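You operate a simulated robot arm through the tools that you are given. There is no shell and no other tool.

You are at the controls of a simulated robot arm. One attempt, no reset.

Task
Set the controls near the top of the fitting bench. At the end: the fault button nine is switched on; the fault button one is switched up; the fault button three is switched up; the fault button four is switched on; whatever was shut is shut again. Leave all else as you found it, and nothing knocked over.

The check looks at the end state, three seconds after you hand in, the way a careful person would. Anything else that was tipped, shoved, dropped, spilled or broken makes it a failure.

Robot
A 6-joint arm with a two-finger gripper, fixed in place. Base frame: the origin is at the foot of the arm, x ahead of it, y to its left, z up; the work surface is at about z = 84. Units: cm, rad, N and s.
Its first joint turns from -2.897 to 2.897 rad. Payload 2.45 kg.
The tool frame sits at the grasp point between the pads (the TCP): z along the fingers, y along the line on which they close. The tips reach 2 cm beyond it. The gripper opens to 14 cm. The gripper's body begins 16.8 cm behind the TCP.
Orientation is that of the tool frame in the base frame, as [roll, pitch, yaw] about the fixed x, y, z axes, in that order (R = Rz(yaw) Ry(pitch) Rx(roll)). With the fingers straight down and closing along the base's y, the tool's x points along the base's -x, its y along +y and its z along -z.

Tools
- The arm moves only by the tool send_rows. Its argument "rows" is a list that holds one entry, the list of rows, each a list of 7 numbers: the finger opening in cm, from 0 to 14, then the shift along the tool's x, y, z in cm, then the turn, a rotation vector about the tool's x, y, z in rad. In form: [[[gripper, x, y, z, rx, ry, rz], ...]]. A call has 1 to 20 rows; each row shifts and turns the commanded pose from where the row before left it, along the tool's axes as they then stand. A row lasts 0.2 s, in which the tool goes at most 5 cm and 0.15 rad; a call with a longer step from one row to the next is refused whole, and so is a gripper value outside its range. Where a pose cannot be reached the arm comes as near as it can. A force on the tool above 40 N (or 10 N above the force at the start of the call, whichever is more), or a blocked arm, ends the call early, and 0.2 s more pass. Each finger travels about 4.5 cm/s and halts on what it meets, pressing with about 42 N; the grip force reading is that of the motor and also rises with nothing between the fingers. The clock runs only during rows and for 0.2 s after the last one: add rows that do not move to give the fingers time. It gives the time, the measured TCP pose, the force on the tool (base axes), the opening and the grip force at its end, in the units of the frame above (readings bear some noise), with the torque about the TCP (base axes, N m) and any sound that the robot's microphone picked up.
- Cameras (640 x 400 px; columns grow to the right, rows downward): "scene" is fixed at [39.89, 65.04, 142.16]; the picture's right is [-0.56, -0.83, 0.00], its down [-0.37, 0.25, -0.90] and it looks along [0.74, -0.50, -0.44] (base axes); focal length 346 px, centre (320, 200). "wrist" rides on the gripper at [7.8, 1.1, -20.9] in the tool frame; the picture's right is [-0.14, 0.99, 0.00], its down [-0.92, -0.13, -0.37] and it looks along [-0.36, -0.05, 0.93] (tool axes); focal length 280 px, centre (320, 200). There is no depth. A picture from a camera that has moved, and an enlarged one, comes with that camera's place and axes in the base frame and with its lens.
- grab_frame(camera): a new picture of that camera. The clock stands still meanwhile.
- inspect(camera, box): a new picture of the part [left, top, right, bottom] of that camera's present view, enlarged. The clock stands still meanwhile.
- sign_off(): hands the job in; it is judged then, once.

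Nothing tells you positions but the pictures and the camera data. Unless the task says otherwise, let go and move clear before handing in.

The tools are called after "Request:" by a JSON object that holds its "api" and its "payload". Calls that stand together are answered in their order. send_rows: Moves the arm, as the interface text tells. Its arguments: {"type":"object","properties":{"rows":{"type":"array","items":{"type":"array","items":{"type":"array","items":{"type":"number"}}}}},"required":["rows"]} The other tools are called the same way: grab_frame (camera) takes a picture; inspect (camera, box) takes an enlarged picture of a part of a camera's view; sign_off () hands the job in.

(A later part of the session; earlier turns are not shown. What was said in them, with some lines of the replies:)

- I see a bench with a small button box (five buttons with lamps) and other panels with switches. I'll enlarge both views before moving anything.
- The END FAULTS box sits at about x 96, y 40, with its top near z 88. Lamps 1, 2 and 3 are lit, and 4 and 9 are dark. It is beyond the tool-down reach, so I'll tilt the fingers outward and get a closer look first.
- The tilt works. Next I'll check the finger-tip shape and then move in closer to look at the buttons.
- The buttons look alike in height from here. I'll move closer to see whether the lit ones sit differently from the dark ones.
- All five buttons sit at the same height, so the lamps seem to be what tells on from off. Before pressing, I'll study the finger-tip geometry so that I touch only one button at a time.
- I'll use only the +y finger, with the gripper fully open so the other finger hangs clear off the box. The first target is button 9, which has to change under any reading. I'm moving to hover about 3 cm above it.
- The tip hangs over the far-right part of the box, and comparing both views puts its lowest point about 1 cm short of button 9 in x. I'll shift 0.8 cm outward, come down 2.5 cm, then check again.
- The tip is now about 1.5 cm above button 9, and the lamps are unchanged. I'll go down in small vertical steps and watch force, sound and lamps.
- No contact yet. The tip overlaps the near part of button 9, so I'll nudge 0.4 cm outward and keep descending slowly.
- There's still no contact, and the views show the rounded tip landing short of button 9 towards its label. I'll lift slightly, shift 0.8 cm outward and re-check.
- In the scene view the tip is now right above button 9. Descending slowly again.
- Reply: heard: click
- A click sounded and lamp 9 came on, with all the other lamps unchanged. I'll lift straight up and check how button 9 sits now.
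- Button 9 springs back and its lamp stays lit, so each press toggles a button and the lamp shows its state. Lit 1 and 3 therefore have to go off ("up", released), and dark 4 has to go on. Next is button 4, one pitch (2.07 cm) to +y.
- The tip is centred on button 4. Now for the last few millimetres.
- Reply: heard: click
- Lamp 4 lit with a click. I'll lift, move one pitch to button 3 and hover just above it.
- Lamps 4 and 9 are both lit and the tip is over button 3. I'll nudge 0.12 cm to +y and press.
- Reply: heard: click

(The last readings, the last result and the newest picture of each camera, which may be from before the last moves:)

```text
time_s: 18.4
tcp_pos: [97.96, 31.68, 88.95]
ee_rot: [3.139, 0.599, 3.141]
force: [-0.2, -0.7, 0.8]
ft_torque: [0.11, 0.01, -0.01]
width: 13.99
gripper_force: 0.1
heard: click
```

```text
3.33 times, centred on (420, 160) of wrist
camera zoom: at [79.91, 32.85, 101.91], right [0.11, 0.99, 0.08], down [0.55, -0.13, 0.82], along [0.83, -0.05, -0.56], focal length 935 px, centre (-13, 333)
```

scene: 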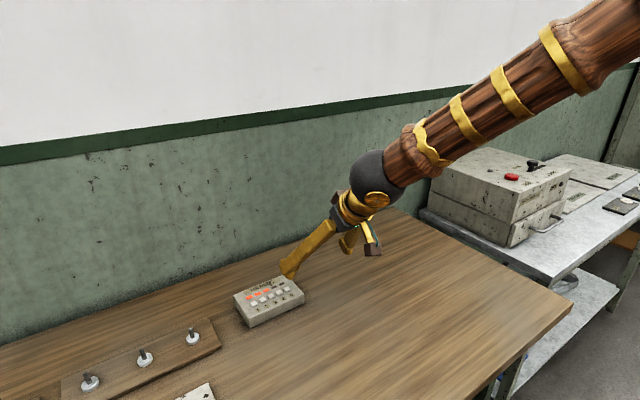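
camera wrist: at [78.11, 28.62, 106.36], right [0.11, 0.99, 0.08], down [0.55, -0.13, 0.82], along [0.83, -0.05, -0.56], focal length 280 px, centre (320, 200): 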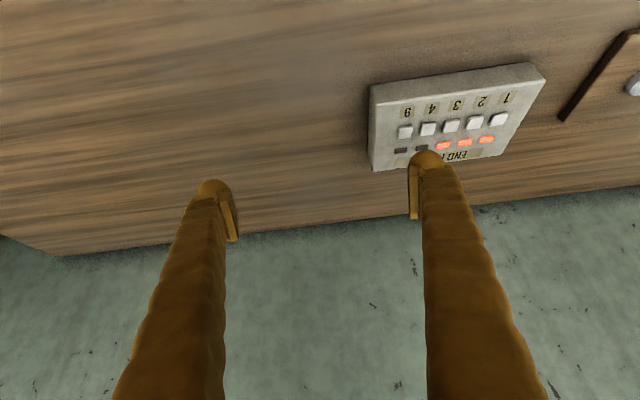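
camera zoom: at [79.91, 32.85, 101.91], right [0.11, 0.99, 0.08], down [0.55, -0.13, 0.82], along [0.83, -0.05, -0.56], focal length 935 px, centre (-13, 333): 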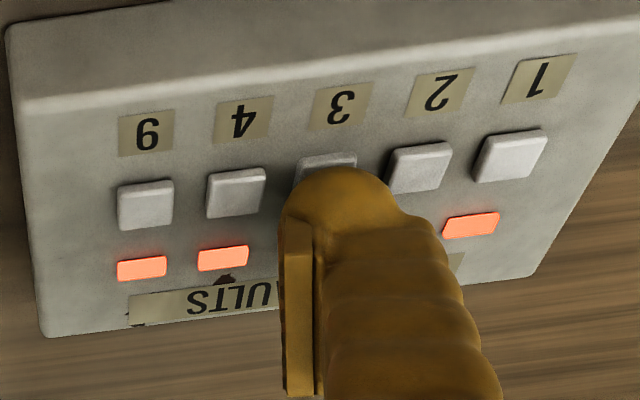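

A click on button 3. I'll lift and move two pitches, over button 2, to hover high above button 1 while checking the lamps.

Request:
{"api": "send_rows", "payload": {"rows": [[[14, -0.565, 0, -0.825, 0, 0, 0], [14, -0.565, 0, -0.825, 0, 0, 0], [14, 0, 1.37, 0, 0, 0, 0], [14, 0, 1.37, 0, 0, 0, 0], [14, 0, 1.37, 0, 0, 0, 0], [14, 0, 0, 0, 0, 0, 0]]]}}

Request:
{"api": "inspect", "payload": {"camera": "scene", "box": [230, 260, 300, 315]}}

Request:
{"api": "inspect", "payload": {"camera": "wrist", "box": [320, 80, 500, 220]}}

```text
time_s: 19.8
tcp_pos: [98.14, 35.96, 90.97]
ee_rot: [3.141, 0.601, 3.141]
force: [0.1, -0.2, 0.0]
ft_torque: [0.01, -0.02, -0.01]
width: 14.0
gripper_force: 0.1
```

```text
7.27 times, centred on (265, 288) of scene
camera zoom: at [39.89, 65.04, 142.16], right [-0.56, -0.83, 0.0], down [-0.37, 0.25, -0.9], along [0.74, -0.5, -0.44], focal length 2518 px, centre (720, -436)
```

zoom: 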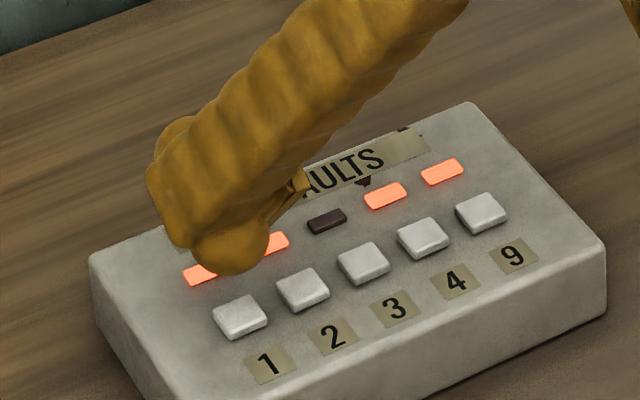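

```text
2.86 times, centred on (410, 150) of wrist
camera zoom: at [79.97, 37.03, 103.93], right [0.11, 0.99, 0.08], down [0.55, -0.13, 0.82], along [0.83, -0.05, -0.56], focal length 801 px, centre (63, 343)
```

zoom: 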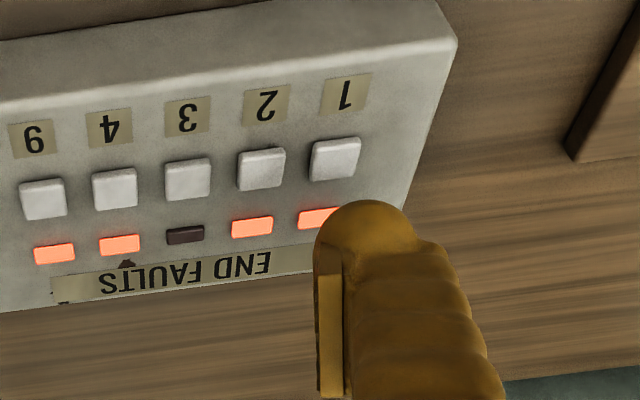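

Lamp 3 is off, 2 is still lit, and 4 and 9 are lit. I'll shift −0.25 cm in y to centre on button 1 and come down to just above it.

Request:
{"api": "send_rows", "payload": {"rows": [[[14, 0, -0.25, 0, 0, 0, 0], [14, 0.26, 0, 0.38, 0, 0, 0], [14, 0.26, 0, 0.38, 0, 0, 0], [14, 0.26, 0, 0.38, 0, 0, 0], [14, 0, 0, 0, 0, 0, 0]]]}}

Request:
{"api": "inspect", "payload": {"camera": "scene", "box": [230, 260, 300, 315]}}

Request:
{"api": "inspect", "payload": {"camera": "wrist", "box": [320, 80, 500, 220]}}

```text
time_s: 21.0
tcp_pos: [98.12, 35.56, 89.62]
ee_rot: [3.141, 0.598, 3.141]
force: [-0.9, -0.2, -0.7]
ft_torque: [0.03, -0.01, 0.0]
width: 14.02
gripper_force: 0.0
```

```text
7.27 times, centred on (265, 288) of scene
camera zoom: at [39.89, 65.04, 142.16], right [-0.56, -0.83, 0.0], down [-0.37, 0.25, -0.9], along [0.74, -0.5, -0.44], focal length 2518 px, centre (720, -436)
```

zoom: 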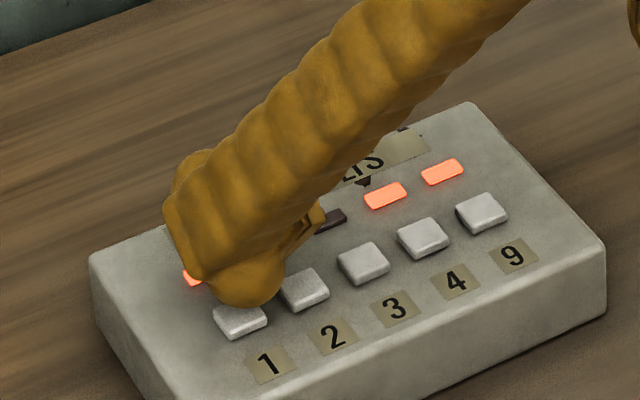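

```text
2.86 times, centred on (410, 150) of wrist
camera zoom: at [79.9, 36.67, 102.53], right [0.11, 0.99, 0.08], down [0.55, -0.13, 0.82], along [0.83, -0.05, -0.56], focal length 801 px, centre (63, 343)
```

zoom: 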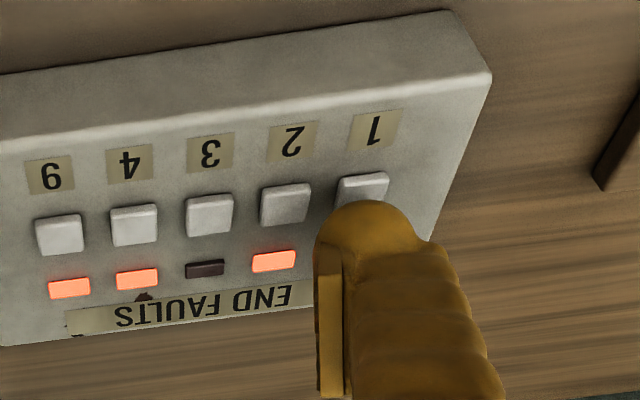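

I'll trim +0.2 cm in y so it sits centred on button 1, away from 2, then press.

Request:
{"api": "send_rows", "payload": {"rows": [[[14, 0, 0.2, 0, 0, 0, 0], [14, 0.085, 0, 0.124, 0, 0, 0], [14, 0.085, 0, 0.124, 0, 0, 0], [14, 0.085, 0, 0.124, 0, 0, 0], [14, 0.056, 0, 0.083, 0, 0, 0], [14, 0, 0, 0, 0, 0, 0]]]}}

Request:
{"api": "inspect", "payload": {"camera": "scene", "box": [230, 260, 300, 315]}}

```text
time_s: 22.4
tcp_pos: [97.99, 35.72, 89.14]
ee_rot: [-3.141, 0.599, -3.141]
force: [0.2, -0.4, -0.4]
ft_torque: [0.02, -0.01, 0.01]
width: 14.03
gripper_force: 0.1
```

```text
7.27 times, centred on (265, 288) of scene
camera zoom: at [39.89, 65.04, 142.16], right [-0.56, -0.83, 0.0], down [-0.37, 0.25, -0.9], along [0.74, -0.5, -0.44], focal length 2518 px, centre (720, -436)
```

zoom: 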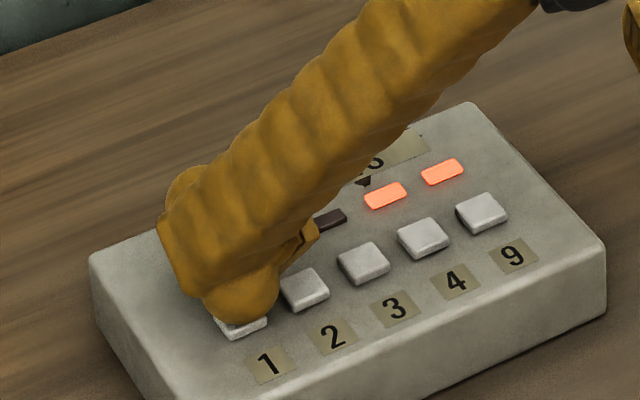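

Request:
{"api": "send_rows", "payload": {"rows": [[[14, 0.056, 0, 0.083, 0, 0, 0], [14, 0, 0, 0, 0, 0, 0]]]}}

```text
time_s: 23.0
tcp_pos: [98.01, 35.89, 89.02]
ee_rot: [-3.14, 0.601, -3.141]
force: [0.5, -0.5, 0.7]
ft_torque: [0.05, 0.02, 0.0]
width: 14.01
gripper_force: 0.0
heard: click
```

A click on button 1. I'll lift straight up and back away toward the start, then check all the lamps.

Request:
{"api": "send_rows", "payload": {"rows": [[[14, -0.565, 0, -0.825, 0, 0, 0], [14, -0.565, 0, -0.825, 0, 0, 0], [14, -0.565, 0, -0.825, 0, 0, 0], [14, 0, 0, -3.5, 0, 0, 0], [14, 0, 0, -3.5, 0, 0, 0], [14, 0, 0, -3.5, 0, 0, 0], [14, 0, 0, -3.5, 0, 0, 0], [14, 0, 0, -3.5, 0, 0, 0], [14, 0, 0, 0, 0, 0, 0]]]}}

Request:
{"api": "grab_frame", "payload": {"camera": "scene"}}

Request:
{"api": "inspect", "payload": {"camera": "scene", "box": [220, 260, 320, 340]}}

Request:
{"api": "inspect", "payload": {"camera": "wrist", "box": [280, 60, 440, 180]}}

```text
time_s: 25.0
tcp_pos: [88.32, 35.71, 106.32]
ee_rot: [3.141, 0.601, 3.141]
force: [0.5, 0.4, 0.3]
ft_torque: [0.01, 0.0, -0.01]
width: 13.96
gripper_force: 0.2
```

```text
taken
```

scene: 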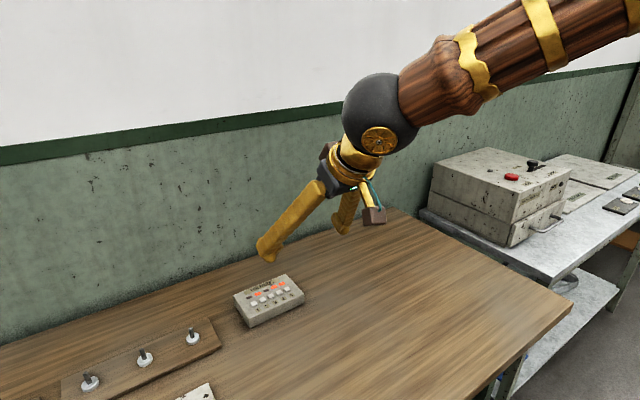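

```text
5.00 times, centred on (270, 300) of scene
camera zoom: at [39.89, 65.04, 142.16], right [-0.56, -0.83, 0.0], down [-0.37, 0.25, -0.9], along [0.74, -0.5, -0.44], focal length 1731 px, centre (570, -300)
```

zoom: 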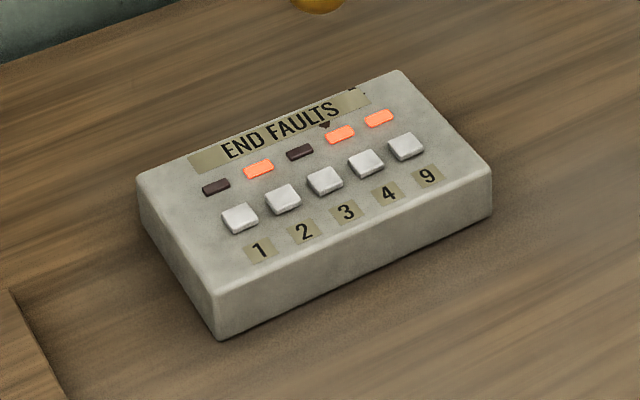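

```text
3.33 times, centred on (360, 120) of wrist
camera zoom: at [70.09, 36.77, 119.24], right [0.11, 0.99, 0.08], down [0.55, -0.13, 0.82], along [0.83, -0.05, -0.56], focal length 935 px, centre (187, 467)
```

zoom: 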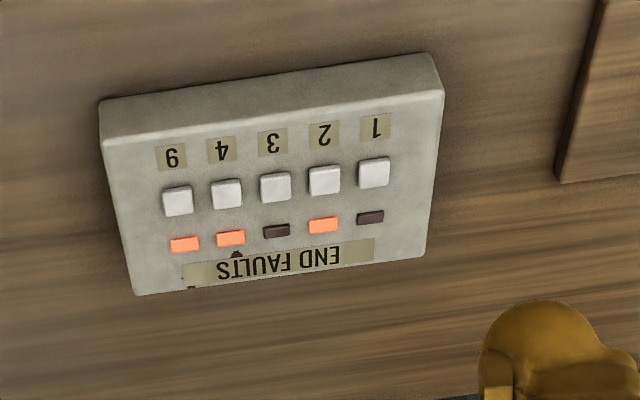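

The lamps now show 1 off, 2 on (untouched), 3 off, 4 on and 9 on. The box hasn't moved, nothing was opened, and the arm is clear. The task never says what "switched up" means for a button; I read it as released, or off, because 1 and 3 started lit. I'm handing in.

Request:
{"api": "sign_off", "payload": {}}

```text
The job is handed in.
```

I pressed fault buttons nine, four, three and one once each on the END FAULTS box, and the job is handed in. No verdict came back.

| Button | Lamp at start | Lamp at end | Asked for |
|---|---|---|---|
| 1 | lit | dark | switched up |
| 2 | lit | lit (not pressed) | leave as found |
| 3 | lit | dark | switched up |
| 4 | dark | lit | switched on |
| 9 | dark | lit | switched on |

**The uncertain part:** I took "switched up" to mean released, or off. The buttons spring back after each press, so only the lamps show their state. Buttons 1 and 3 started lit, so I read the task as asking for all four named buttons to change. If "up" meant on, buttons 1 and 3 are now wrong.

In the last pictures the box had not moved and nothing looked knocked over. I opened nothing, so there was nothing to shut again. The arm was clear of the bench when I handed in.
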